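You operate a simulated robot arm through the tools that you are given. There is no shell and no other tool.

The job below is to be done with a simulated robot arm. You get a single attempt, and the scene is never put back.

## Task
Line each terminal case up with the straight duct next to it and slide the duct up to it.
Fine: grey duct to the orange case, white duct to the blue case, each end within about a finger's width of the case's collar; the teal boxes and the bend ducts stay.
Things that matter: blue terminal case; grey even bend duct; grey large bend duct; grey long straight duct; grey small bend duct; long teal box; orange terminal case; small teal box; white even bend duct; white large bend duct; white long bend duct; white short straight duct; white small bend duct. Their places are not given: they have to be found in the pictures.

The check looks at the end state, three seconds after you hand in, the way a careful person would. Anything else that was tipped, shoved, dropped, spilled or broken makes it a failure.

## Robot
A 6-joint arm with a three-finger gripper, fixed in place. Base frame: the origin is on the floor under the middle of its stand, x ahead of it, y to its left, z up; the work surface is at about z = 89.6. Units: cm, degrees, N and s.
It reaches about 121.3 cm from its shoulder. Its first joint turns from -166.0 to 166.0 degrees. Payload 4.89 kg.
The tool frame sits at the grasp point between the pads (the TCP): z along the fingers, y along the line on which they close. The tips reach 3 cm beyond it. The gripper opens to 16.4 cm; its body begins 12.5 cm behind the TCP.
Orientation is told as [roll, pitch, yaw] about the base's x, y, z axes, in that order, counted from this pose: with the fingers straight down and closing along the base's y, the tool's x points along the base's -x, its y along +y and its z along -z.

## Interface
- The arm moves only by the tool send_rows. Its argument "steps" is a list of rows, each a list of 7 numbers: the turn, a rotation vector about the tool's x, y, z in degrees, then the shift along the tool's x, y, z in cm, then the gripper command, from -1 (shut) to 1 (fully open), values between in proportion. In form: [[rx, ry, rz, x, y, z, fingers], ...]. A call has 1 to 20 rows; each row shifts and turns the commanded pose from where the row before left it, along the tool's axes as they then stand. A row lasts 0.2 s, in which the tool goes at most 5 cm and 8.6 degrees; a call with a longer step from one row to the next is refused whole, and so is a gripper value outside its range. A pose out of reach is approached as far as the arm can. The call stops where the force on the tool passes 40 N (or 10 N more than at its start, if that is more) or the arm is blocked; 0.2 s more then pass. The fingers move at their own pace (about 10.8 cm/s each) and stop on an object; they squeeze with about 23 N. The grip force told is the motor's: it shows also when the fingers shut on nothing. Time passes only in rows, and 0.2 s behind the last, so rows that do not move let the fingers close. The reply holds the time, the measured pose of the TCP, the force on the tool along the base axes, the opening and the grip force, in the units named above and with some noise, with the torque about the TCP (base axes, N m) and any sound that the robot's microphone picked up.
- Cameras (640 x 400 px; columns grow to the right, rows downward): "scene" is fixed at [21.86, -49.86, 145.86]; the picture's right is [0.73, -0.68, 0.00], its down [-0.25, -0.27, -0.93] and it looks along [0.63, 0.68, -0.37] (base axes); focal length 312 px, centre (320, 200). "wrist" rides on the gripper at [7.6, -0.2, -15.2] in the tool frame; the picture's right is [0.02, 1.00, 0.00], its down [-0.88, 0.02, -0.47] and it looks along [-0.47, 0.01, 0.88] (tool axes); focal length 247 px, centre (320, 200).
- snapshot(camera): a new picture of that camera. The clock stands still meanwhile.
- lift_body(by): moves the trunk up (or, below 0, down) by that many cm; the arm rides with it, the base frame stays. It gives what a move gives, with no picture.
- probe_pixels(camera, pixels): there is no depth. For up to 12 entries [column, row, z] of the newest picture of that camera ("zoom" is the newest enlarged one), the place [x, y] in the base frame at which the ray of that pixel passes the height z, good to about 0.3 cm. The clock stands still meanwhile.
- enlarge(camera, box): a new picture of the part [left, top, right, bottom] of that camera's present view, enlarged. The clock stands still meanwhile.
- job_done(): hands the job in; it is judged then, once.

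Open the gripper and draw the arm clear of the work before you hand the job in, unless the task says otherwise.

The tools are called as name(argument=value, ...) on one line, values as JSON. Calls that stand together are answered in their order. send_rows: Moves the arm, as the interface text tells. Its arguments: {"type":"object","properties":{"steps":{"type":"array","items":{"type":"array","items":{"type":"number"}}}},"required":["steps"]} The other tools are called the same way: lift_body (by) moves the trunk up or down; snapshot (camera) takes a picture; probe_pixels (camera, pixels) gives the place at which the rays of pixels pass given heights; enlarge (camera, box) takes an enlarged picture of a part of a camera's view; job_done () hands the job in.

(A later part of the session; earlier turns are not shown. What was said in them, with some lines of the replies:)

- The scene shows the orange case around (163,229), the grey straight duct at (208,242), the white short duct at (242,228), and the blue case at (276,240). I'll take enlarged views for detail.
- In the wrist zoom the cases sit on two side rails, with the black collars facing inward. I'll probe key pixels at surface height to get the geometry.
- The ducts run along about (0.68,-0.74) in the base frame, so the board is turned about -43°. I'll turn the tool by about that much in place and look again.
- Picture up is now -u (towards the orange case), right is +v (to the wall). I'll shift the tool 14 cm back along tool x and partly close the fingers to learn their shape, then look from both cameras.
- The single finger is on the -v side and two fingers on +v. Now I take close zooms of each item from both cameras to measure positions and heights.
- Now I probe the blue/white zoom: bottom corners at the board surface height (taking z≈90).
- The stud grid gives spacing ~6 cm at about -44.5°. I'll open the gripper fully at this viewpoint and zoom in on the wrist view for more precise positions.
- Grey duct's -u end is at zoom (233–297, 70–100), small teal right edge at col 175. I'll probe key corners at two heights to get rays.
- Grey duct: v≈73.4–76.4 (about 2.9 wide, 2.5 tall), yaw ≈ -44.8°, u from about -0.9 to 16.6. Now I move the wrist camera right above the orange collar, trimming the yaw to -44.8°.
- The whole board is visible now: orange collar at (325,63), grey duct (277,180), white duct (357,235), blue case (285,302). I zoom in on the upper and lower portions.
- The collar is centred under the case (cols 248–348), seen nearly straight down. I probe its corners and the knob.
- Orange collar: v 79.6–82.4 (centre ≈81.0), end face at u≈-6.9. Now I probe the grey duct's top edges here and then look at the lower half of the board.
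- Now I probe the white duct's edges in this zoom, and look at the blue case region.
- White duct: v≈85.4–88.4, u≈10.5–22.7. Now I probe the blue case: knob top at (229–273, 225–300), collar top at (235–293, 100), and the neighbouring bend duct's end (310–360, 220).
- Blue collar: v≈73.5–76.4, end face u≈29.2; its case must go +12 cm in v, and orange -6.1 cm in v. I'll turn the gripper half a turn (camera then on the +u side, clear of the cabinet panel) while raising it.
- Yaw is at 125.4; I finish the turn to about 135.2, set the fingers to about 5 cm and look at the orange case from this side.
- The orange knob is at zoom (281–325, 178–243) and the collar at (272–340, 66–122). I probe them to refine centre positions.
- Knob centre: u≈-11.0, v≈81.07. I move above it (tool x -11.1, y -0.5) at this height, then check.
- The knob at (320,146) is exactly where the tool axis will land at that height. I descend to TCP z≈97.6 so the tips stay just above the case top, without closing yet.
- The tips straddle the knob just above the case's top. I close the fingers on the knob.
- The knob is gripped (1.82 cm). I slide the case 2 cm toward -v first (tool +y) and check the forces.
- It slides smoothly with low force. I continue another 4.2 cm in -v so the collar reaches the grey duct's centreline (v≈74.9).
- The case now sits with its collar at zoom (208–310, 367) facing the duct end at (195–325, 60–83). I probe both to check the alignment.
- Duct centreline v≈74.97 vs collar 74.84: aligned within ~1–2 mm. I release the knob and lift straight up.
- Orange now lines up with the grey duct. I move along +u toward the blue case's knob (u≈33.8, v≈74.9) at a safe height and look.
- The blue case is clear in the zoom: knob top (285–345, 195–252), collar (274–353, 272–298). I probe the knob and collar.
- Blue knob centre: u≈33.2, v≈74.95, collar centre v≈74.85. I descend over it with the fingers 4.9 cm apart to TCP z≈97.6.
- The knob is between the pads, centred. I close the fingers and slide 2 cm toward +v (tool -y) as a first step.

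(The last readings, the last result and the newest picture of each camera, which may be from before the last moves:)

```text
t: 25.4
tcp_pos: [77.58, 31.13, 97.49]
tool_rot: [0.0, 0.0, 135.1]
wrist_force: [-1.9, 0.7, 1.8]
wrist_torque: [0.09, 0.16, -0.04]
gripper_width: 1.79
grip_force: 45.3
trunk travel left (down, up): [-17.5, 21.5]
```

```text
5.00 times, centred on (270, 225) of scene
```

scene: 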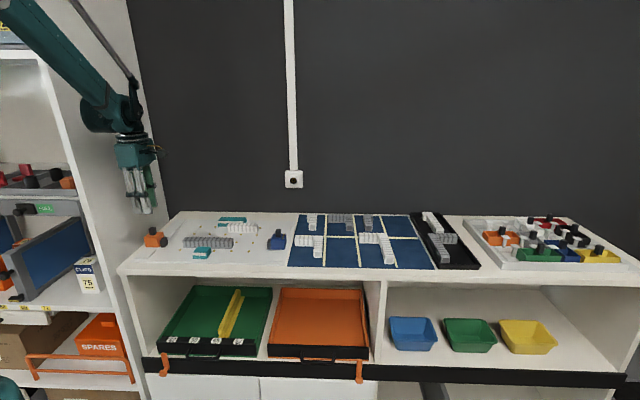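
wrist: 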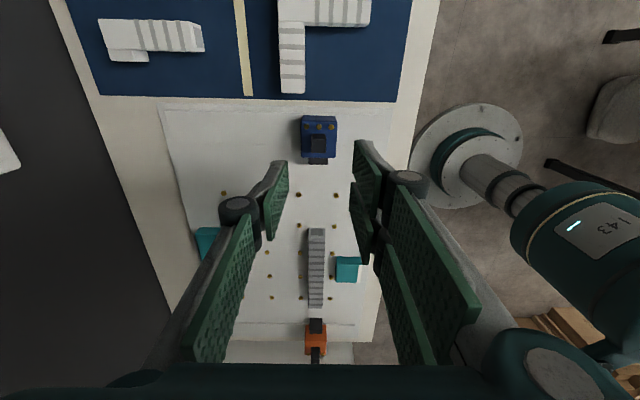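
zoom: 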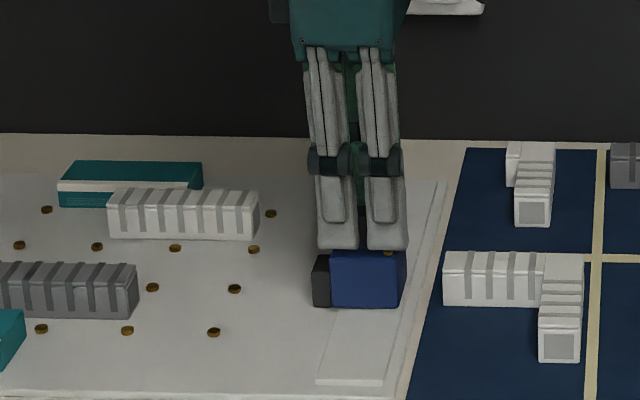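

It slides well. I continue 10.2 cm further in +v toward the white duct's centreline (v≈87), then check alignment while still holding.

send_rows(steps=[[0, 0, 0, 0, -0.6, 0, -1], [0, 0, 0, 0, -0.6, 0, -1], [0, 0, 0, 0, -0.6, 0, -1], [0, 0, 0, 0, -0.6, 0, -1], [0, 0, 0, 0, -0.6, 0, -1], [0, 0, 0, 0, -0.6, 0, -1], [0, 0, 0, 0, -0.6, 0, -1], [0, 0, 0, 0, -0.6, 0, -1], [0, 0, 0, 0, -0.6, 0, -1], [0, 0, 0, 0, -0.6, 0, -1], [0, 0, 0, 0, -0.6, 0, -1], [0, 0, 0, 0, -0.6, 0, -1], [0, 0, 0, 0, -0.6, 0, -1], [0, 0, 0, 0, -0.6, 0, -1], [0, 0, 0, 0, -0.6, 0, -1], [0, 0, 0, 0, -0.6, 0, -1], [0, 0, 0, 0, -0.6, 0, -1], [0, 0, 0, 0, 0, 0, -1]])

snapshot(camera="wrist")

enlarge(camera="scene", box=[206, 185, 334, 265])

```text
t: 29.2
tcp_pos: [84.99, 38.44, 97.52]
tool_rot: [0.0, 0.1, 135.1]
wrist_force: [-4.1, 1.5, -6.2]
wrist_torque: [0.15, 0.31, -0.1]
gripper_width: 1.77
grip_force: 45.4
trunk travel left (down, up): [-17.5, 21.5]
```

```text
taken
```

wrist: 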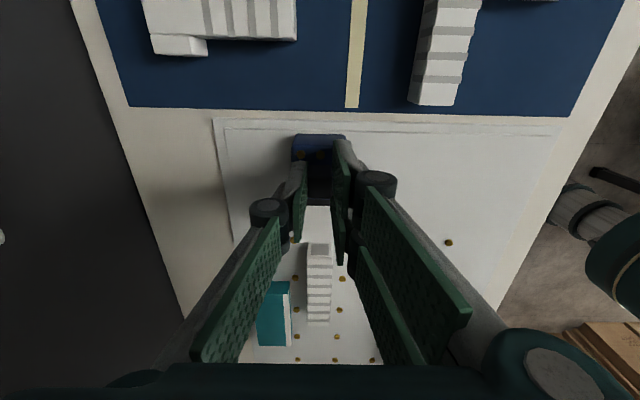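

```text
5.00 times, centred on (270, 225) of scene
```

zoom: 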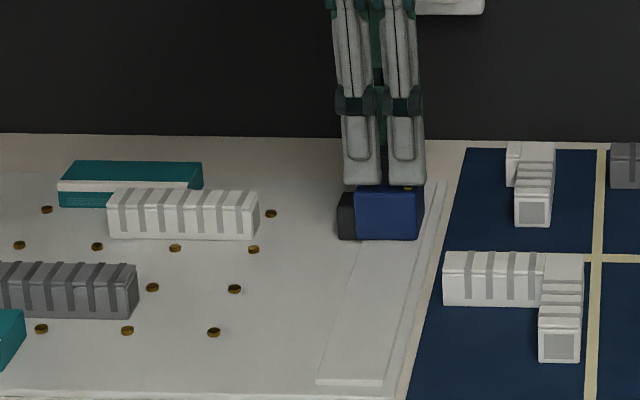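

The collar is now at scene zoom (340–356, 190–239) and the white duct's front bottom edge at rows 238–240. I probe both to compare their v.

probe_pixels(camera="zoom", pixels=[[110, 237, 90], [257, 240, 90], [341, 239, 90], [356, 239, 90], [360, 240, 90.3], [415, 240, 90.3]])

enlarge(camera="wrist", box=[260, 180, 380, 255])

enlarge(camera="scene", box=[222, 205, 302, 255])

```text
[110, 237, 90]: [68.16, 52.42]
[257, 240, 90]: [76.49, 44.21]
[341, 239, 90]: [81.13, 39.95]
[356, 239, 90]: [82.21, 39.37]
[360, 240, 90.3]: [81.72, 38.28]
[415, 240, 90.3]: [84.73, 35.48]
```

```text
5.33 times, centred on (320, 218) of wrist
```

zoom: 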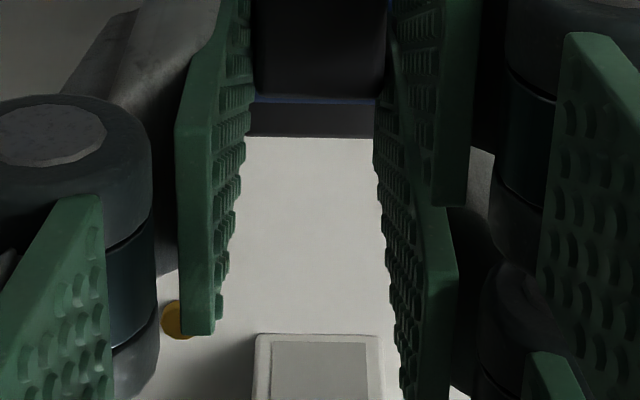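

```text
8.00 times, centred on (262, 230) of scene
```

zoom: 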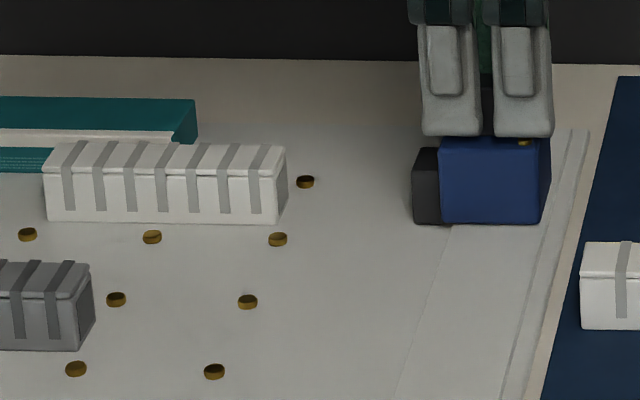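

Collar front edge seems ~0.2 cm past the white duct's front edge. I check the white end in the wrist view too (bottom edge at zoom 257–381, row 336).

enlarge(camera="wrist", box=[260, 180, 380, 255])

probe_pixels(camera="zoom", pixels=[[257, 337, 90], [381, 337, 90], [253, 395, 91.5], [386, 395, 91.5], [248, 135, 92.4], [374, 138, 92.4], [320, 137, 92.4]])

```text
5.33 times, centred on (320, 218) of wrist
```

zoom: 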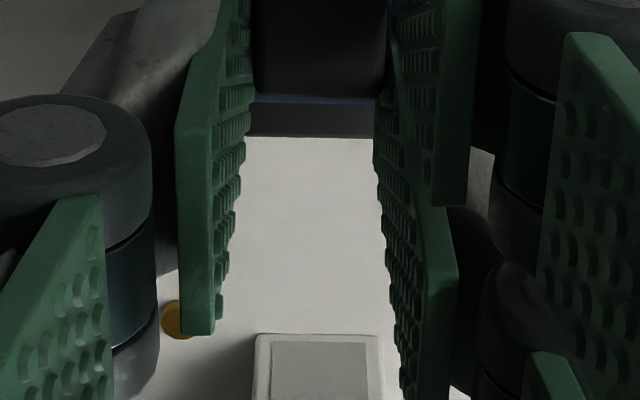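

```text
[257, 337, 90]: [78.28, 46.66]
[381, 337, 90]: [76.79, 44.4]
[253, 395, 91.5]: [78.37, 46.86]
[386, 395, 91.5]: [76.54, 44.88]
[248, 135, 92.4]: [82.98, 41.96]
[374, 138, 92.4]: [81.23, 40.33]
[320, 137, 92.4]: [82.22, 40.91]
```

White end centre is v≈87.0; the collar is about 0.1–0.2 past it. I nudge back 0.12 cm, then release and lift.

send_rows(steps=[[0, 0, 0, 0, 0.12, 0, -1], [0, 0, 0, 0, 0, 0, -1], [0, 0, 0, 0, 0, 0, -0.4], [0, 0, 0, 0, 0, 0, -0.4], [0, 0, 0, 0, 0, 0, -0.4], [0, 0, 0, 0, 0, -1, -0.4], [0, 0, 0, 0, 0, -2, -0.4], [0, 0, 0, 0, 0, -3, -0.4], [0, 0, 0, 0, 0, -4, -0.4], [0, 0, 0, 0, 0, -3, -0.4], [0, 0, 0, 0, 0, 0, -0.4]])

snapshot(camera="wrist")

enlarge(camera="wrist", box=[240, 90, 400, 190])

```text
t: 31.6
tcp_pos: [84.74, 38.18, 110.66]
tool_rot: [0.0, 0.0, 135.1]
wrist_force: [-0.4, 0.3, 0.6]
wrist_torque: [0.01, -0.1, 0.01]
gripper_width: 4.9
grip_force: 0.1
trunk travel left (down, up): [-17.5, 21.5]
```

```text
taken
```

wrist: 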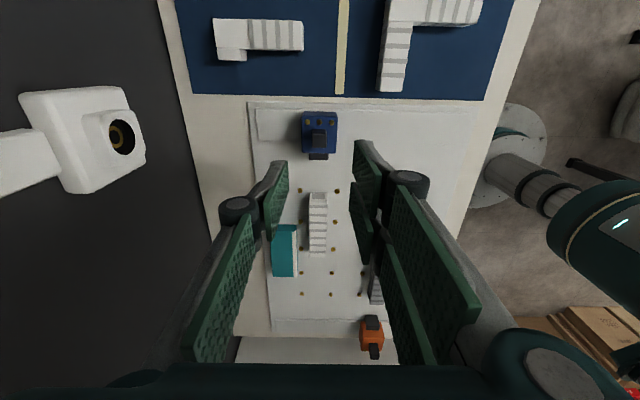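

```text
4.00 times, centred on (320, 140) of wrist
```

zoom: 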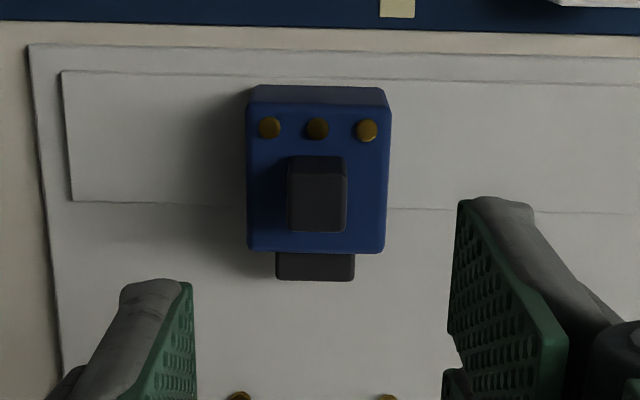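

Blue case is placed. I probe the collar here (276–354, 280) and the white duct's end in another zoom to confirm alignment.

probe_pixels(camera="zoom", pixels=[[276, 279, 92.4], [354, 281, 92.4], [276, 256, 92.4], [355, 256, 92.4]])

enlarge(camera="wrist", box=[260, 140, 388, 220])

```text
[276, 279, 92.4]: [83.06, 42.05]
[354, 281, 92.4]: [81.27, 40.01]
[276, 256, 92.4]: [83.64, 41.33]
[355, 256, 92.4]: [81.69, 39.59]
```

```text
5.00 times, centred on (324, 180) of wrist
```

zoom: 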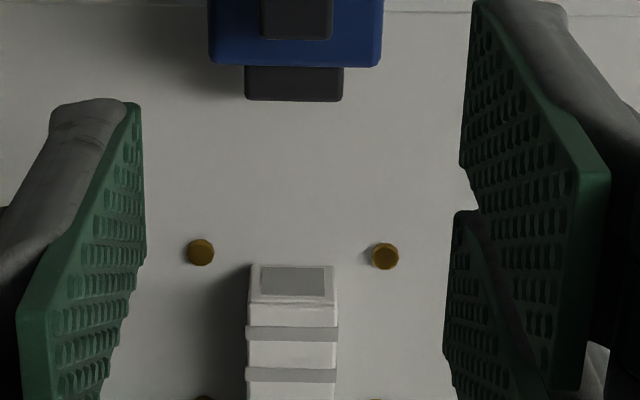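

Collar centre v≈87.0. I probe the white end: bottom edge (251–335, 267) and top edge (248–338, 307).

probe_pixels(camera="zoom", pixels=[[251, 266, 90], [335, 268, 90], [248, 306, 92.4], [338, 308, 92.4], [247, 390, 92.4], [336, 390, 92.4], [201, 252, 90], [386, 257, 90], [245, 100, 92.4], [343, 102, 92.4]])

```text
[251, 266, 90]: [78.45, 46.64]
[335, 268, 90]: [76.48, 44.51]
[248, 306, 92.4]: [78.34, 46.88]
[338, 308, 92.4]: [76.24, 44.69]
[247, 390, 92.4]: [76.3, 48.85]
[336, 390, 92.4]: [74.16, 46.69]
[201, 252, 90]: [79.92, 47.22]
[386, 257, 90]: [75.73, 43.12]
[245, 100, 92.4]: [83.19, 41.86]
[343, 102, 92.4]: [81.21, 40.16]
```

White duct centre v≈86.92, end u≈22.7; collar face at u≈29.4 — aligned within 1 mm, gap 6.65 cm. I move above the duct's +u half (u≈19.4) and go part-way down to inspect clearance to the long teal box.

send_rows(steps=[[0, 0, 0, -3.5, -0.12, 0, -0.4], [0, 0, 0, -3.5, 0, 0, -0.4], [0, 0, 0, -3.5, 0, 0, -0.4], [0, 0, 0, -3.3, 0, 0, -0.4], [0, 0, 0, 0, 0, 3, -0.4], [0, 0, 0, 0, 0, 3, -0.4], [0, 0, 0, 0, 0, 3, -0.4], [0, 0, 0, 0, 0, 1.6, -0.4], [0, 0, 0, 0, 0, 0, -0.4]])

snapshot(camera="wrist")

enlarge(camera="scene", box=[206, 185, 302, 245])

```text
t: 33.6
tcp_pos: [75.25, 48.12, 99.94]
tool_rot: [0.0, 0.1, 135.2]
wrist_force: [-0.6, 0.1, -0.5]
wrist_torque: [0.0, 0.03, -0.03]
gripper_width: 4.92
grip_force: 0.0
trunk travel left (down, up): [-17.5, 21.5]
```

```text
taken
```

wrist: 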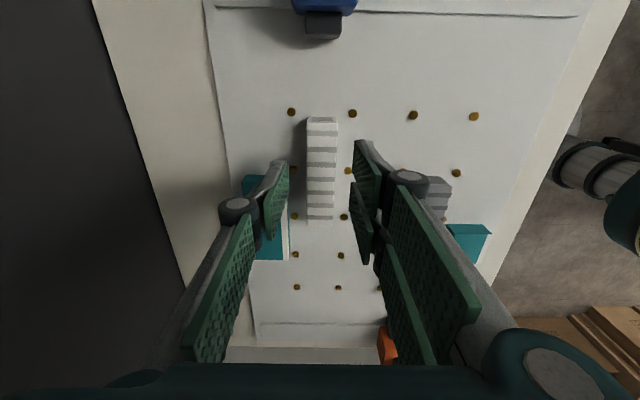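

```text
6.67 times, centred on (254, 215) of scene
```

zoom: 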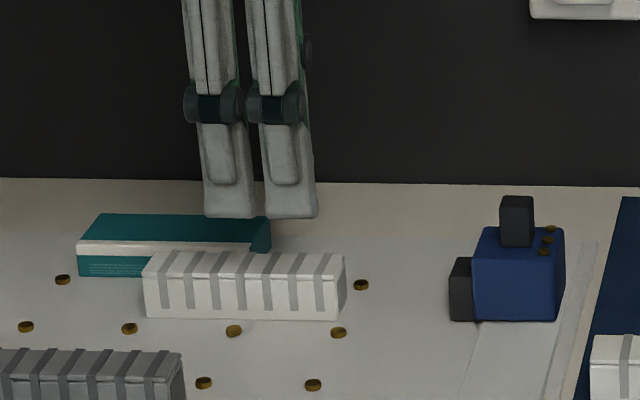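

The tool is centred on the white duct within 1 mm. I probe the long teal box's near end in the scene zoom to confirm finger clearance.

probe_pixels(camera="zoom", pixels=[[250, 250, 92.2], [270, 217, 92.2], [271, 249, 89.9], [79, 277, 89.9], [79, 241, 92.2], [98, 214, 92.2]])

enlarge(camera="wrist", box=[220, 110, 420, 235])

```text
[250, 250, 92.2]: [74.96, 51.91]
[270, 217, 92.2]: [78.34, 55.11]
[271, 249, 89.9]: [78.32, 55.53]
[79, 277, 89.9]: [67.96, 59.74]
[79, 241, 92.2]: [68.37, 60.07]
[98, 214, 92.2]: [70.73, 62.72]
```

```text
3.20 times, centred on (320, 172) of wrist
```

zoom: 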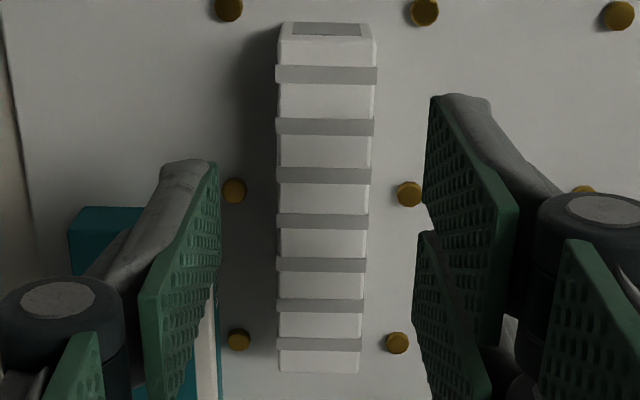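

The teal box ends at u≈16.6 and starts at v≈90.1, so the single finger at u≈18.2–21.2 clears it. I descend to TCP z≈93.8 around the white duct.

send_rows(steps=[[0, 0, 0, 0.2, 0.1, 2, -0.4], [0, 0, 0, 0, 0, 2, -0.4], [0, 0, 0, 0, 0, 1.2, -0.4], [0, 0, 0, 0, 0, 0.6, -0.4], [0, 0, 0, 0, 0, 0.3, -0.4], [0, 0, 0, 0, 0, 0, -0.4]])

enlarge(camera="wrist", box=[220, 110, 420, 235])

enlarge(camera="scene", box=[206, 185, 302, 245])

```text
t: 35.0
tcp_pos: [75.15, 47.88, 93.78]
tool_rot: [-0.1, 0.1, 135.1]
wrist_force: [-1.0, 0.4, 0.6]
wrist_torque: [0.01, 0.0, 0.02]
gripper_width: 4.93
grip_force: 0.1
trunk travel left (down, up): [-17.5, 21.5]
```

```text
3.20 times, centred on (320, 172) of wrist
```

zoom: 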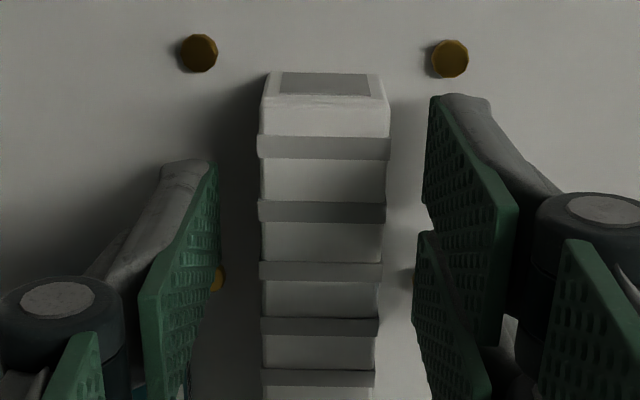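

```text
6.67 times, centred on (254, 215) of scene
```

zoom: 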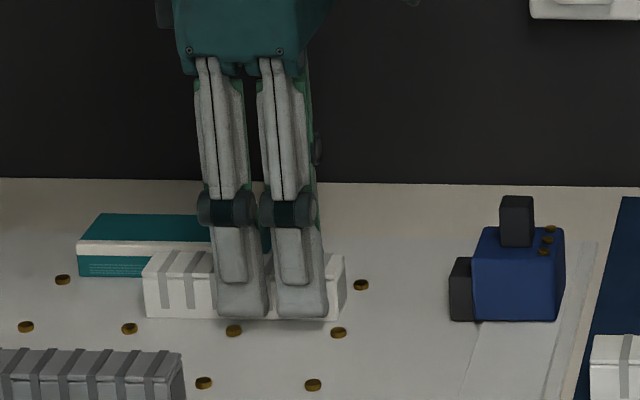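

The fingers straddle the duct evenly (gaps at zoom 220–260 and 385–425). I close the grip on it.

send_rows(steps=[[0, 0, 0, 0, 0, 0, -1], [0, 0, 0, 0, 0, 0, -1], [0, 0, 0, 0, 0, 0, -1], [0, 0, 0, 0, 0, 0, -1]])

enlarge(camera="wrist", box=[220, 0, 420, 125])

enlarge(camera="scene", box=[206, 185, 302, 245])

```text
t: 36.0
tcp_pos: [75.15, 47.98, 93.86]
tool_rot: [0.0, -0.1, 135.0]
wrist_force: [0.7, -0.2, 0.4]
wrist_torque: [0.0, -0.01, -0.02]
gripper_width: 2.71
grip_force: 22.7
trunk travel left (down, up): [-17.5, 21.5]
```

```text
3.20 times, centred on (320, 62) of wrist
```

zoom: 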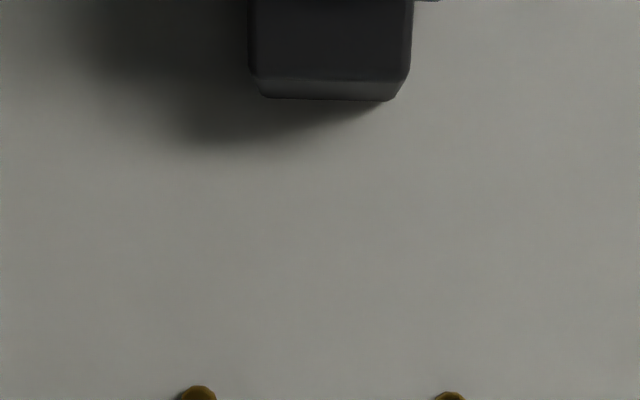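

```text
6.67 times, centred on (254, 215) of scene
```

zoom: 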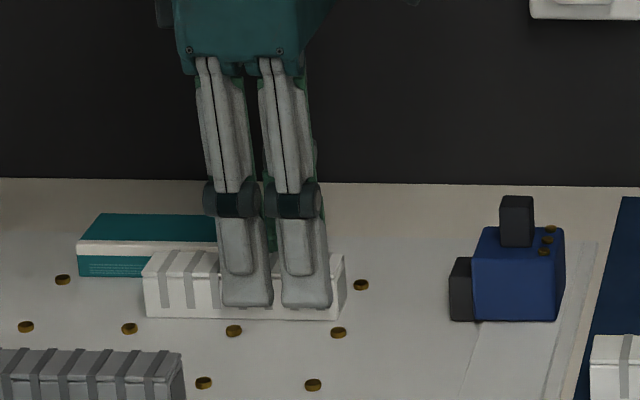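

Gripped at 2.7 cm, nothing shifted. I slide 3 cm along +u (tool +x) and check.

send_rows(steps=[[0, 0, 0, 0.5, 0, 0, -1], [0, 0, 0, 0.5, 0, 0, -1], [0, 0, 0, 0.5, 0, 0, -1], [0, 0, 0, 0.5, 0, 0, -1], [0, 0, 0, 0.5, 0, 0, -1], [0, 0, 0, 0.5, 0, 0, -1], [0, 0, 0, 0, 0, 0, -1]])

snapshot(camera="wrist")

enlarge(camera="scene", box=[206, 185, 302, 245])

```text
t: 37.6
tcp_pos: [77.36, 45.63, 93.77]
tool_rot: [0.0, 0.0, 135.2]
wrist_force: [1.0, -0.1, 2.3]
wrist_torque: [0.06, 0.08, 0.01]
gripper_width: 2.72
grip_force: 22.9
trunk travel left (down, up): [-17.5, 21.5]
```

```text
taken
```

wrist: 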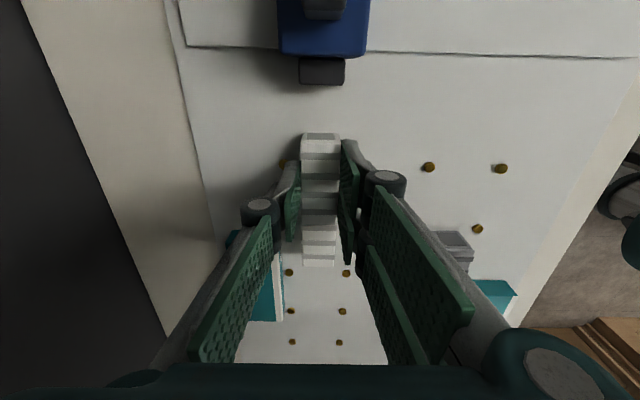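

```text
6.67 times, centred on (254, 215) of scene
```

zoom: 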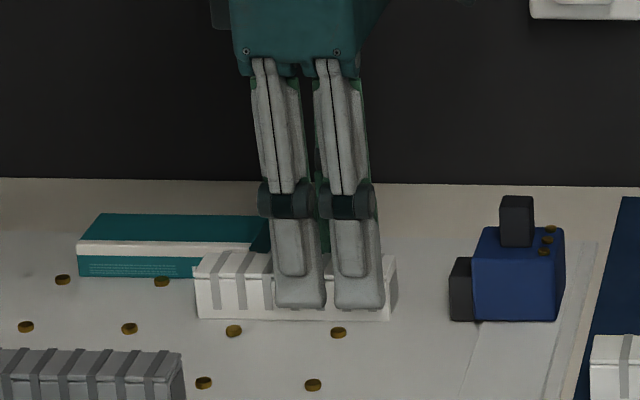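

The duct follows; its end is now at wrist (302–340, 135–155) and the collar at (299–345, 58–85). I zoom and measure the remaining gap.

enlarge(camera="wrist", box=[256, 50, 384, 130])

enlarge(camera="wrist", box=[256, 70, 384, 150])

probe_pixels(camera="zoom", pixels=[[222, 75, 90], [430, 75, 90]])

```text
5.00 times, centred on (320, 90) of wrist
```

zoom: 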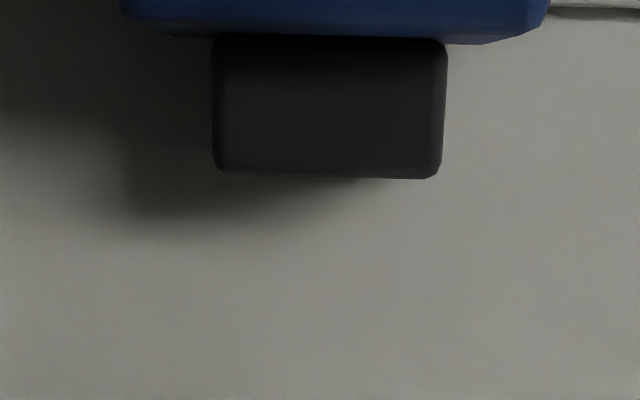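

```text
5.00 times, centred on (320, 110) of wrist
```

zoom: 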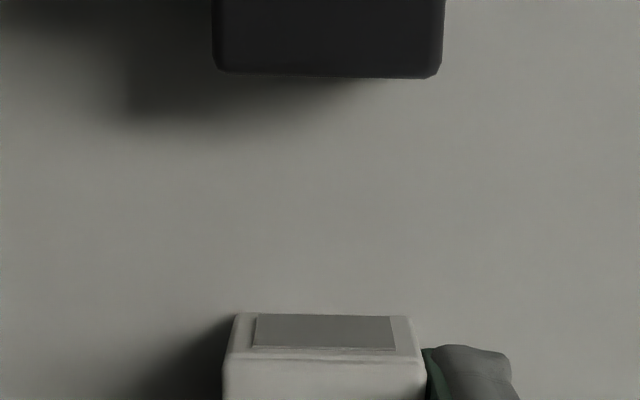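

```text
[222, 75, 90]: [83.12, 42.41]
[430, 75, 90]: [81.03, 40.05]
```

Now I probe the collar face and the duct end's bottom/top edges in this zoom.

probe_pixels(camera="zoom", pixels=[[222, 74, 92.4], [430, 76, 92.4], [238, 314, 90], [408, 316, 90], [228, 350, 92.4], [422, 352, 92.4], [213, 30, 92.4], [444, 30, 92.4]])

```text
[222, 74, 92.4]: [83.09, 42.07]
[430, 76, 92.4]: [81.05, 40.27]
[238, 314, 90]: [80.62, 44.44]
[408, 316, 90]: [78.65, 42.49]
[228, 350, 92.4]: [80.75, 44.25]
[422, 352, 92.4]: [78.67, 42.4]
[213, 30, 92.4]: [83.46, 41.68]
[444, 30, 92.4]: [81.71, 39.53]
```

Remaining gap ≈3.25 cm, centres match to ~1 mm. I slide another 2.7 cm in small rows.

send_rows(steps=[[0, 0, 0, 0.45, 0, 0, -1], [0, 0, 0, 0.45, 0, 0, -1], [0, 0, 0, 0.45, 0, 0, -1], [0, 0, 0, 0.45, 0, 0, -1], [0, 0, 0, 0.45, 0, 0, -1], [0, 0, 0, 0.45, 0, 0, -1], [0, 0, 0, 0, 0, 0, -1]])

enlarge(camera="wrist", box=[256, 80, 384, 160])

enlarge(camera="scene", box=[222, 195, 302, 245])

```text
t: 39.2
tcp_pos: [79.31, 43.81, 93.84]
tool_rot: [0.0, 0.0, 135.2]
wrist_force: [0.6, -0.2, 0.5]
wrist_torque: [-0.01, -0.01, 0.02]
gripper_width: 2.72
grip_force: 23.2
trunk travel left (down, up): [-17.5, 21.5]
```

```text
5.00 times, centred on (320, 120) of wrist
```

zoom: 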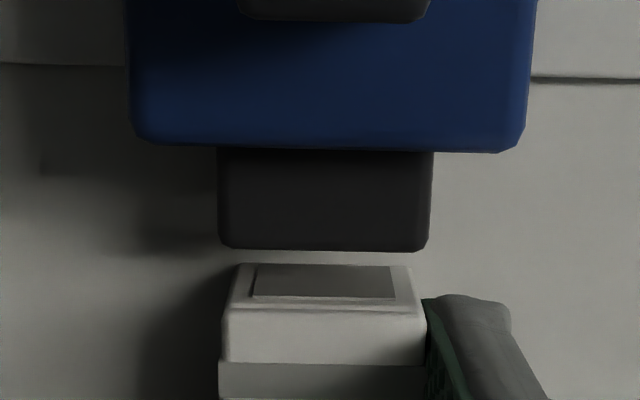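

```text
8.00 times, centred on (262, 220) of scene
```

zoom: 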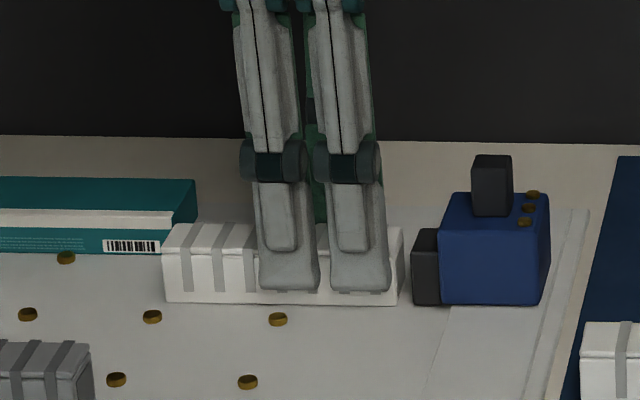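

The gap is narrow now: collar edge at row 250 and duct top edge at row ~305. I re-zoom the wrist to probe the gap.

enlarge(camera="wrist", box=[256, 80, 384, 160])

probe_pixels(camera="zoom", pixels=[[325, 250, 92.4], [325, 306, 92.4], [325, 265, 90], [230, 247, 92.4], [420, 251, 92.4], [228, 300, 92.4], [420, 306, 92.4]])

```text
5.00 times, centred on (320, 120) of wrist
```

zoom: 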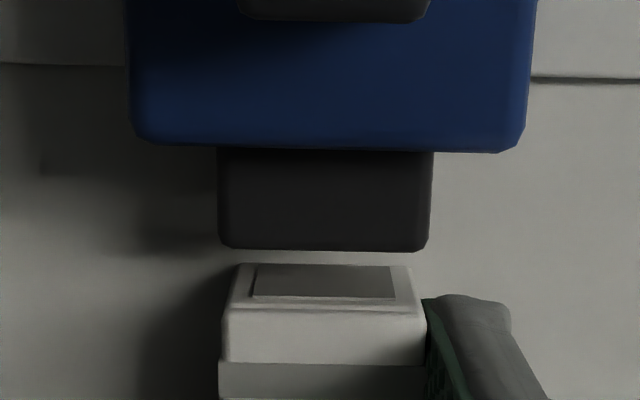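

```text
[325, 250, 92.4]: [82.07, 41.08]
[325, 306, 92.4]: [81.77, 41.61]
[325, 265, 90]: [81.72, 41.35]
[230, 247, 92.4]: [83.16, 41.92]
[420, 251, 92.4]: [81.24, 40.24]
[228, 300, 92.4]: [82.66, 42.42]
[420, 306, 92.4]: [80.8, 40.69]
```

Gap is about 0.5 cm. I slide 0.25 cm closer, then open the fingers and lift straight up.

send_rows(steps=[[0, 0, 0, 0.25, 0, 0, -1], [0, 0, 0, 0, 0, 0, -1], [0, 0, 0, 0, 0, 0, -0.4], [0, 0, 0, 0, 0, 0, -0.4], [0, 0, 0, 0, 0, 0, -0.4], [0, 0, 0, 0, 0, -0.8, -0.4], [0, 0, 0, 0, 0, -2, -0.4], [0, 0, 0, 0, 0, -3, -0.4], [0, 0, 0, 0, 0, -4, -0.4], [0, 0, 0, 0, 0, -4, -0.4], [0, 0, 0, 0, 0, -3, -0.4], [0, 0, 0, 0, 0, 0, -0.4]])

snapshot(camera="wrist")

enlarge(camera="scene", box=[222, 195, 302, 245])

```text
t: 41.8
tcp_pos: [79.37, 43.67, 110.75]
tool_rot: [0.0, -0.1, 135.1]
wrist_force: [-0.6, -0.6, -0.4]
wrist_torque: [0.02, -0.03, 0.01]
gripper_width: 4.92
grip_force: 0.1
trunk travel left (down, up): [-17.5, 21.5]
```

```text
taken
```

wrist: 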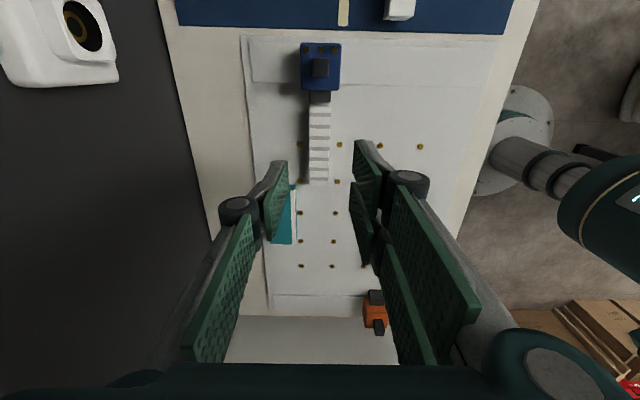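

```text
8.00 times, centred on (262, 220) of scene
```

zoom: 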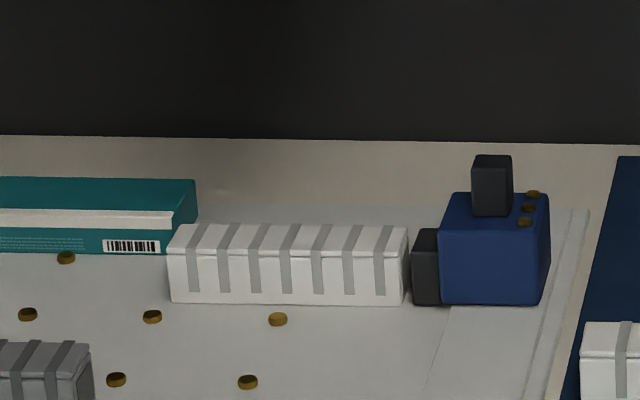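

White duct now sits right at the blue collar, in line. Next I move over toward the grey duct (u≈3, v≈75) at a safe height and turn the gripper back by 180° so the single finger is on the small teal's side.

send_rows(steps=[[0, 0, 0, -3.7, 2.0, -1, -0.4], [0, 0, 0, -3.7, 2.0, -1, -0.4], [0, 0, 0, -3.7, 2.0, -1, -0.4], [0, 0, 0, -3.7, 2.0, 0, -0.4], [0, 0, 0, -3.7, 2.0, 0, -0.4], [0, 0, 0, -3.7, 1.9, 0, -0.4], [0, 0, 0, 0, 0, 0, -0.4], [0, 0, 8.5, 0, 0, 0, -0.4], [0, 0, 8.5, 0, 0, 0, -0.4], [0, 0, 8.5, 0, 0, 0, -0.4], [0, 0, 8.5, 0, 0, 0, -0.4], [0, 0, 8.5, 0, 0, 0, -0.4], [0, 0, 8.5, 0, 0, 0, -0.4], [0, 0, 8.5, 0, 0, 0, -0.4], [0, 0, 8.5, 0, 0, 0, -0.4], [0, 0, 8.5, 0, 0, 0, -0.4], [0, 0, 8.5, 0, 0, 0, -0.4], [0, 0, 8.5, 0, 0, 0, -0.4]])

send_rows(steps=[[0, 0, 8.5, 0, 0, 0, -0.4], [0, 0, 8.5, 0, 0, 0, -0.4], [0, 0, 8.5, 0, 0, 0, -0.4], [0, 0, 8.5, 0, 0, 0, -0.4], [0, 0, 8.5, 0, 0, 0, -0.4], [0, 0, 8.5, 0, 0, 0, -0.4], [0, 0, 8.5, 0, 0, 0, -0.4], [0, 0, 8.5, 0, 0, 0, -0.4], [0, 0, 8.5, 0, 0, 0, -0.4], [0, 0, 8.5, 0, 0, 0, -0.4], [0, 0, 1.5, 0, 0, 0, -0.4], [0, 0, 0, 0, 0, 0, -0.4]])

snapshot(camera="wrist")

snapshot(camera="scene")

```text
t: 45.6
tcp_pos: [55.16, 51.0, 113.59]
tool_rot: [-0.1, 0.0, 41.5]
wrist_force: [-0.2, -0.2, 0.2]
wrist_torque: [0.0, 0.01, 0.0]
gripper_width: 4.92
grip_force: 0.1
trunk travel left (down, up): [-17.5, 21.5]
```

```text
t: 48.2
tcp_pos: [55.3, 50.96, 113.59]
tool_rot: [-0.1, 0.0, -45.0]
wrist_force: [-1.1, 0.3, -0.1]
wrist_torque: [-0.03, 0.02, 0.0]
gripper_width: 4.94
grip_force: 0.0
trunk travel left (down, up): [-17.5, 21.5]
```

```text
taken
```

wrist: 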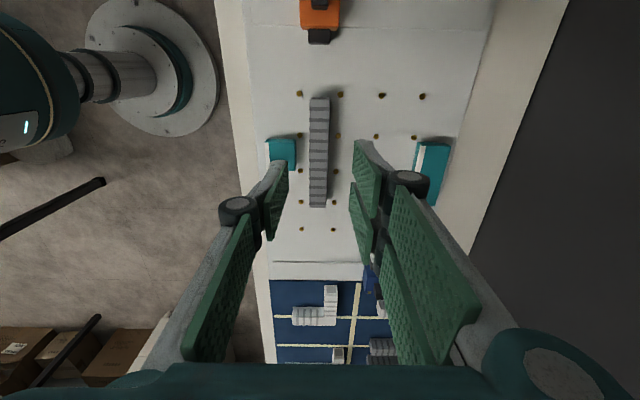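

```text
taken
```

scene: 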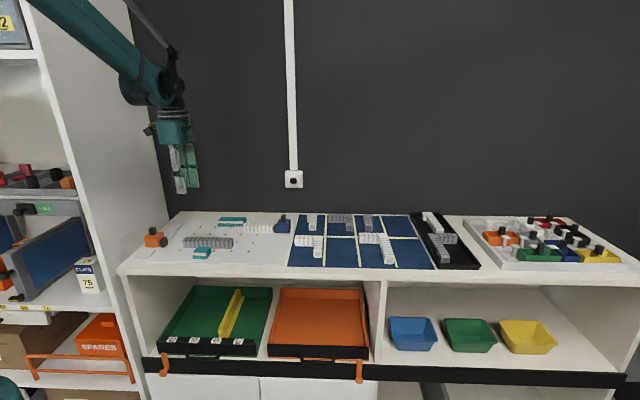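

The tool is over the grey duct (u≈3.3, v≈75.1), landing at about row 127, ahead of the small teal (rows 137–168). I shift 0.4 cm toward -u, trim, and go down to z≈100 to inspect.

send_rows(steps=[[0, 0, -0.2, 0.4, -0.1, 3, -0.4], [0, 0, 0, 0, 0, 3, -0.4], [0, 0, 0, 0, 0, 3, -0.4], [0, 0, 0, 0, 0, 3, -0.4], [0, 0, 0, 0, 0, 1.6, -0.4], [0, 0, 0, 0, 0, 0, -0.4]])

snapshot(camera="wrist")

enlarge(camera="wrist", box=[220, 90, 420, 215])

```text
t: 49.6
tcp_pos: [54.89, 51.21, 99.96]
tool_rot: [0.0, 0.0, -44.7]
wrist_force: [0.8, 0.3, 0.0]
wrist_torque: [0.0, 0.04, -0.05]
gripper_width: 4.91
grip_force: 0.0
trunk travel left (down, up): [-17.5, 21.5]
```

```text
taken
```

wrist: 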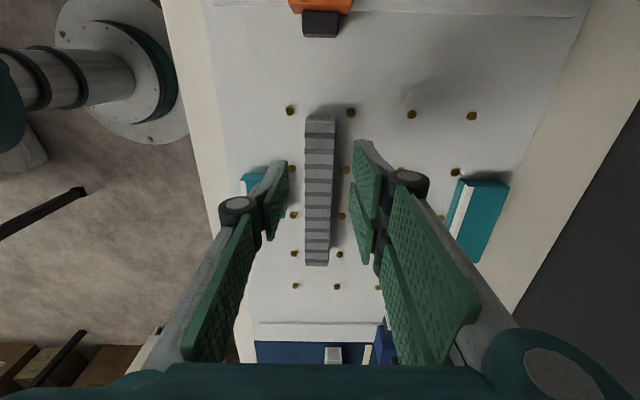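

```text
3.20 times, centred on (320, 152) of wrist
```

zoom: 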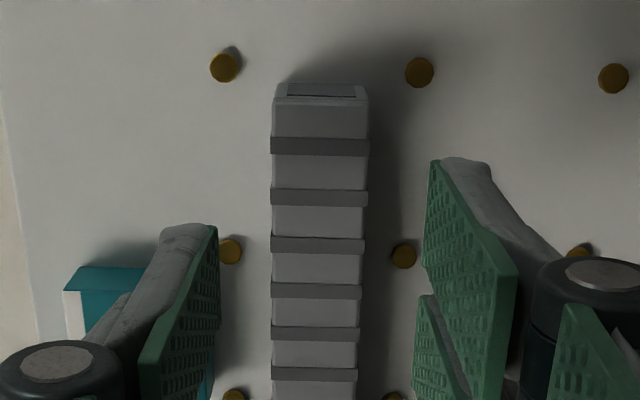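

The single finger's footprint will land about 0.6 cm short of the teal box; I shift another 0.3 cm toward -u for margin and descend to z≈93.8.

send_rows(steps=[[0, 0, 0, 0.3, -0.08, 2, -0.4], [0, 0, 0, 0, 0, 2, -0.4], [0, 0, 0, 0, 0, 1.2, -0.4], [0, 0, 0, 0, 0, 0.6, -0.4], [0, 0, 0, 0, 0, 0.35, -0.4], [0, 0, 0, 0, 0, 0, -0.4]])

enlarge(camera="wrist", box=[220, 90, 420, 215])

enlarge(camera="scene", box=[140, 195, 252, 265])

```text
t: 51.0
tcp_pos: [54.74, 51.27, 93.85]
tool_rot: [0.1, 0.0, -44.7]
wrist_force: [-0.1, 0.2, 0.4]
wrist_torque: [-0.01, -0.02, -0.03]
gripper_width: 4.91
grip_force: 0.0
trunk travel left (down, up): [-17.5, 21.5]
```

```text
3.20 times, centred on (320, 152) of wrist
```

zoom: 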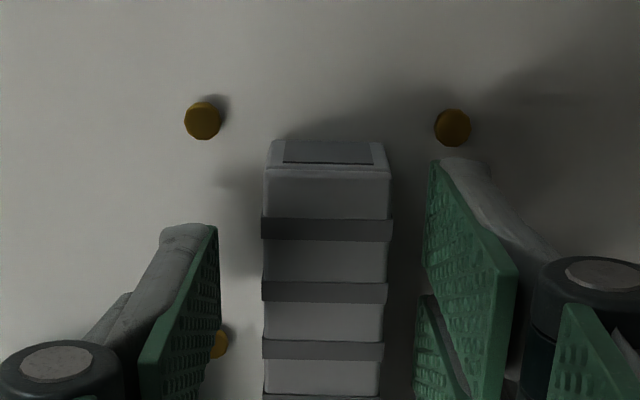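

```text
5.71 times, centred on (196, 230) of scene
```

zoom: 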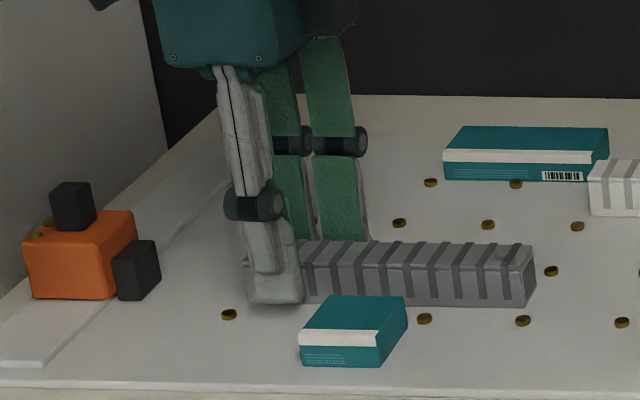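

The fingers straddle the grey duct with the single finger clear of the small teal box. I close the grip.

send_rows(steps=[[0, 0, 0, 0, 0, 0, -1], [0, 0, 0, 0, 0, 0, -1], [0, 0, 0, 0, 0, 0, -1], [0, 0, 0, 0, 0, 0, -1]])

enlarge(camera="wrist", box=[220, 20, 420, 145])

probe_pixels(camera="zoom", pixels=[[320, 200, 90]])

```text
t: 52.0
tcp_pos: [54.6, 51.23, 93.88]
tool_rot: [0.0, 0.1, -44.8]
wrist_force: [-0.2, 0.0, -0.3]
wrist_torque: [0.0, 0.05, 0.0]
gripper_width: 2.72
grip_force: 22.3
trunk travel left (down, up): [-17.5, 21.5]
```

```text
3.20 times, centred on (320, 82) of wrist
```

zoom: 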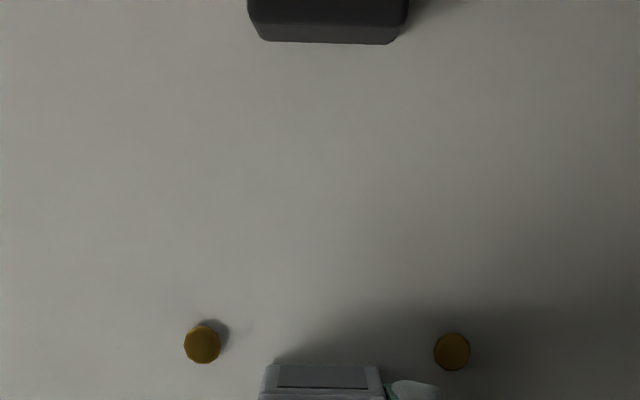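

```text
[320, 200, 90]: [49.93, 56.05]
```

Gripped at 2.7 cm. I probe the collar's face (bottom edge at row 43) and the duct end (bottom edge at row 365) for the travel distance.

probe_pixels(camera="zoom", pixels=[[266, 41, 90], [392, 44, 90], [258, 24, 92.4], [404, 24, 92.4], [267, 365, 90], [379, 367, 90], [262, 392, 92.4], [386, 392, 92.4]])

```text
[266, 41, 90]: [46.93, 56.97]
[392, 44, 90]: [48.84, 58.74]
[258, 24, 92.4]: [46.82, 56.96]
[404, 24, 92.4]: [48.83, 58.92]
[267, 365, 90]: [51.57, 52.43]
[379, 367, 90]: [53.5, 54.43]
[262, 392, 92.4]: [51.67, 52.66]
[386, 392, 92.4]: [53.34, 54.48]
```

Gap ≈6.4 cm; the duct centre is about 0.13 cm to +v of the collar. I slide 3.2 cm toward -u (tool +x) with a 0.12 cm correction.

send_rows(steps=[[0, 0, 0, 0.4, -0.02, 0, -1], [0, 0, 0, 0.4, -0.02, 0, -1], [0, 0, 0, 0.4, -0.02, 0, -1], [0, 0, 0, 0.4, -0.02, 0, -1], [0, 0, 0, 0.4, -0.02, 0, -1], [0, 0, 0, 0.4, -0.02, 0, -1], [0, 0, 0, 0.4, 0, 0, -1], [0, 0, 0, 0.4, 0, 0, -1], [0, 0, 0, 0, 0, 0, -1]])

enlarge(camera="scene", box=[140, 195, 252, 265])

enlarge(camera="wrist", box=[220, 50, 420, 175])

probe_pixels(camera="zoom", pixels=[[320, 200, 90]])

```text
t: 54.0
tcp_pos: [52.24, 53.45, 93.89]
tool_rot: [0.0, 0.0, -44.8]
wrist_force: [-0.6, 0.3, 0.3]
wrist_torque: [0.02, 0.04, 0.0]
gripper_width: 2.74
grip_force: 22.5
trunk travel left (down, up): [-17.5, 21.5]
```

```text
5.71 times, centred on (196, 230) of scene
```

zoom: 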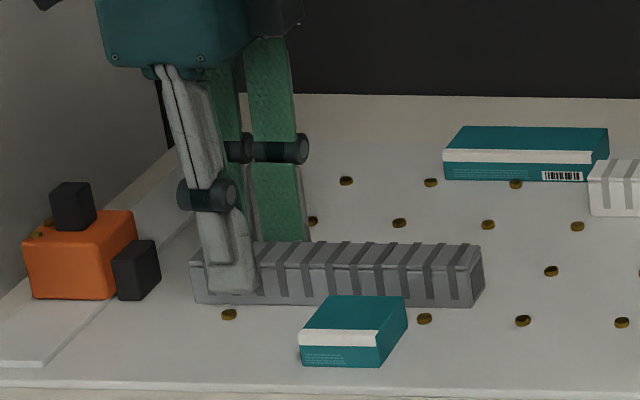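

```text
3.20 times, centred on (320, 112) of wrist
```

zoom: 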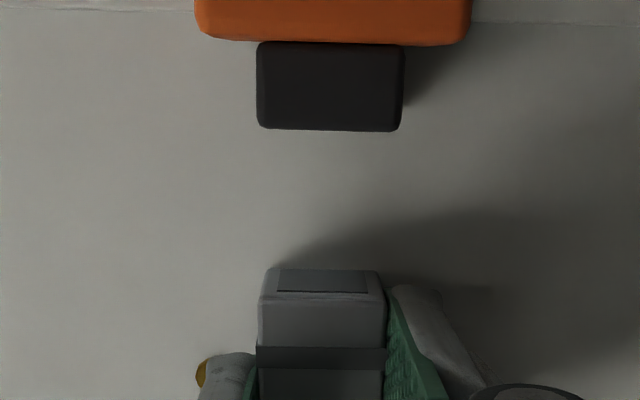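

```text
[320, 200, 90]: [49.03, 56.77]
```

The duct follows smoothly. I probe the remaining gap: collar edge at row ~130, duct end bottom edge row 269, top edge row ~296.

probe_pixels(camera="zoom", pixels=[[262, 128, 92.4], [398, 131, 92.4], [270, 269, 90], [379, 271, 90], [260, 297, 92.4], [384, 297, 92.4]])

```text
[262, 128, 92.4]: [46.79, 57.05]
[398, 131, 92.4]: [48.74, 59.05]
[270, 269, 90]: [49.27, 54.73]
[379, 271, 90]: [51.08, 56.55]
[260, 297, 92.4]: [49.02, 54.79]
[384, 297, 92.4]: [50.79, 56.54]
```

Gap ≈3.2 cm and the centres agree. I slide 2.75 cm further.

send_rows(steps=[[0, 0, 0, 0.45, 0, 0, -1], [0, 0, 0, 0.45, 0, 0, -1], [0, 0, 0, 0.45, 0, 0, -1], [0, 0, 0, 0.45, 0, 0, -1], [0, 0, 0, 0.45, 0, 0, -1], [0, 0, 0, 0.5, 0, 0, -1], [0, 0, 0, 0, 0, 0, -1]])

enlarge(camera="scene", box=[140, 205, 236, 265])

enlarge(camera="wrist", box=[256, 80, 384, 160])

probe_pixels(camera="zoom", pixels=[[325, 250, 92.4], [325, 265, 90], [325, 306, 92.4]])

```text
t: 55.6
tcp_pos: [50.32, 55.47, 93.96]
tool_rot: [0.0, 0.0, -44.7]
wrist_force: [0.3, -0.1, 3.8]
wrist_torque: [-0.1, -0.08, 0.0]
gripper_width: 2.72
grip_force: 22.9
trunk travel left (down, up): [-17.5, 21.5]
```

```text
6.67 times, centred on (188, 235) of scene
```

zoom: 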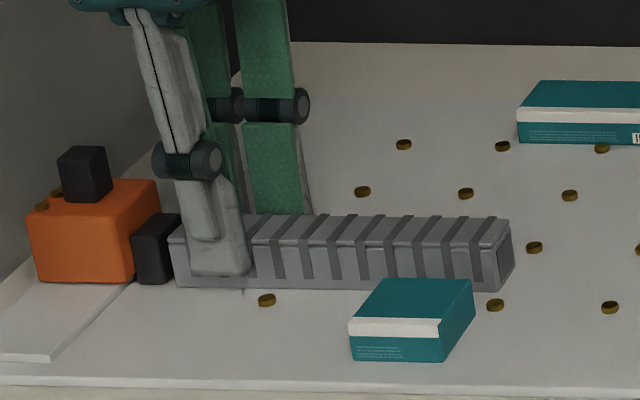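

```text
5.00 times, centred on (320, 120) of wrist
```

zoom: 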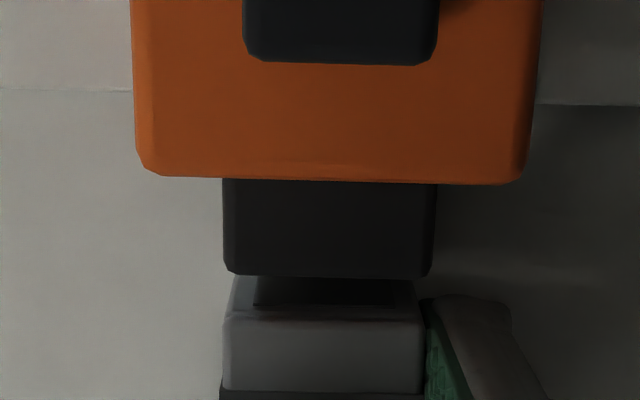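

```text
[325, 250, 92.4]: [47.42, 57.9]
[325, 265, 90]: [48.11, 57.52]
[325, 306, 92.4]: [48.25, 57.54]
```

Gap is now about 0.45 cm (collar edge row 276, duct top edge row 318). I ease 0.2 cm closer, open the fingers and lift straight up.

send_rows(steps=[[0, 0, 0, 0.2, 0, 0, -1], [0, 0, 0, 0, 0, 0, -1], [0, 0, 0, 0, 0, 0, -0.4], [0, 0, 0, 0, 0, 0, -0.4], [0, 0, 0, 0, 0, 0, -0.4], [0, 0, 0, 0, 0, -0.8, -0.4], [0, 0, 0, 0, 0, -2, -0.4], [0, 0, 0, 0, 0, -3, -0.4], [0, 0, 0, 0, 0, -4, -0.4], [0, 0, 0, 0, 0, -4, -0.4], [0, 0, 0, 0, 0, -4, -0.4], [0, 0, 0, 0, 0, -4, -0.4], [0, 0, 0, 0, 0, 0, -0.4]])

snapshot(camera="wrist")

enlarge(camera="scene", box=[140, 205, 300, 305])

```text
t: 58.4
tcp_pos: [50.25, 55.71, 115.89]
tool_rot: [0.0, 0.0, -44.7]
wrist_force: [-0.7, -1.5, -0.9]
wrist_torque: [0.01, -0.08, -0.03]
gripper_width: 4.93
grip_force: 0.1
trunk travel left (down, up): [-17.5, 21.5]
```

```text
taken
```

wrist: 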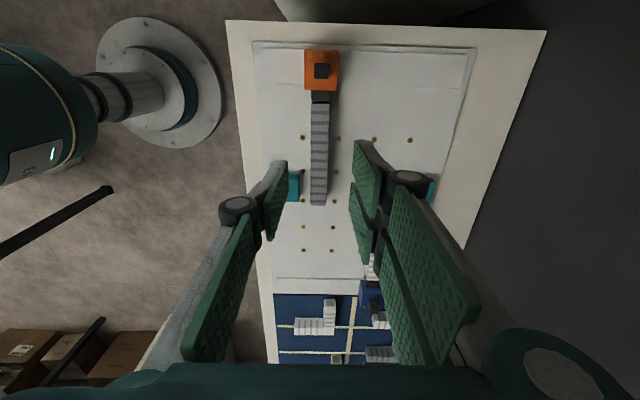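

```text
4.00 times, centred on (220, 255) of scene
```

zoom: 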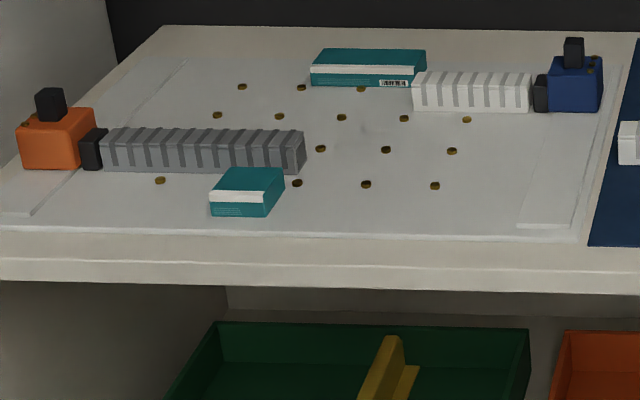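

Both ducts are at their collars. I raise the arm, draw it back toward the robot and open the gripper fully, then check the final state in close-up.

send_rows(steps=[[0, 0, 0, 0, 0, -4, 0], [0, 0, 0, 0, 0, -4, 1], [0, 0, 0, 0, -3, -3, 1], [0, 0, 0, 0, -4, 0, 1], [0, 0, 0, 0, -4, 0, 1], [0, 0, 0, 0, -4, 0, 1], [0, 0, 0, 0, -4, 0, 1], [0, 0, 0, 0, 0, 0, 1]])

snapshot(camera="scene")

enlarge(camera="scene", box=[140, 215, 220, 265])

enlarge(camera="scene", box=[222, 205, 302, 255])

snapshot(camera="wrist")

```text
t: 60.2
tcp_pos: [36.74, 41.93, 126.8]
tool_rot: [0.0, 0.0, -44.6]
wrist_force: [-1.2, -0.2, 0.2]
wrist_torque: [0.15, -0.09, 0.0]
gripper_width: 16.42
grip_force: 0.0
trunk travel left (down, up): [-17.5, 21.5]
```

```text
taken
```

scene: 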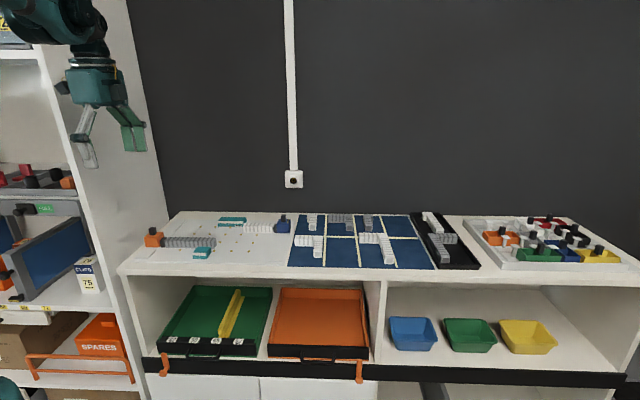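

```text
8.00 times, centred on (180, 240) of scene
```

zoom: 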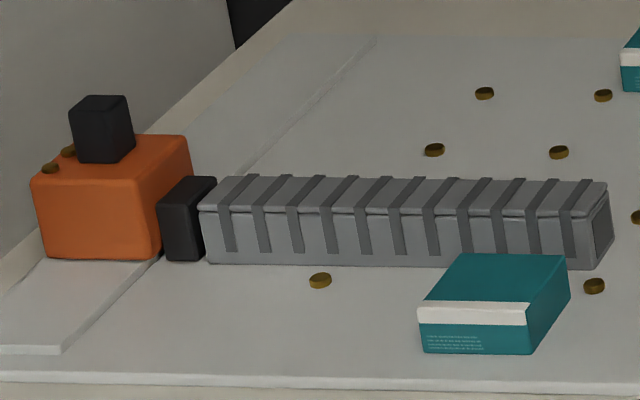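

```text
8.00 times, centred on (262, 230) of scene
```

zoom: 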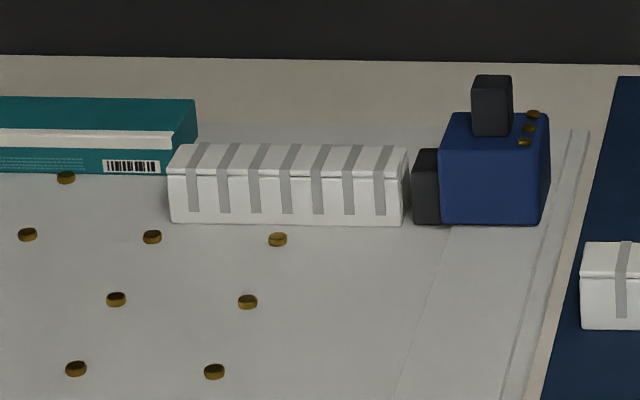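

```text
taken
```

wrist: 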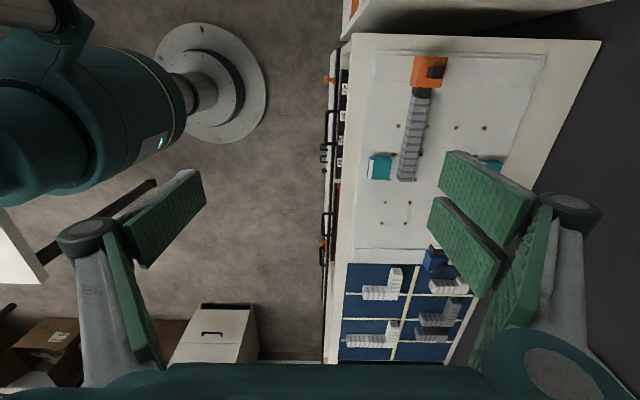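

The close-ups show the grey duct in line with the orange collar and the white duct in line with the blue collar, each with only a few millimetres' gap. The teal boxes and bend ducts look untouched, the gripper is open and the arm is clear, so I hand the job in.

job_done()

```text
The job is handed in.
```

The job is handed in. The grey duct now sits at the orange case and the white duct at the blue case. I have not seen the check's result.

- **Orange and grey:** I slid the orange case about 6.2 cm along its rail until its collar lined up with the grey duct. I then slid the duct up to the collar, leaving a gap of roughly 0.25 cm.
- **Blue and white:** I slid the blue case about 12 cm along its rail to line up with the white duct. I then slid the duct up to it, leaving a gap of roughly 0.25 cm.
- **Alignment:** By the camera measurements, each collar and its duct share a centreline to within about 0.2 cm.
- **Everything else:** The final pictures show both teal boxes and the bend ducts where they started, with nothing tipped or shoved. The gripper is open and the arm is drawn back from the work.
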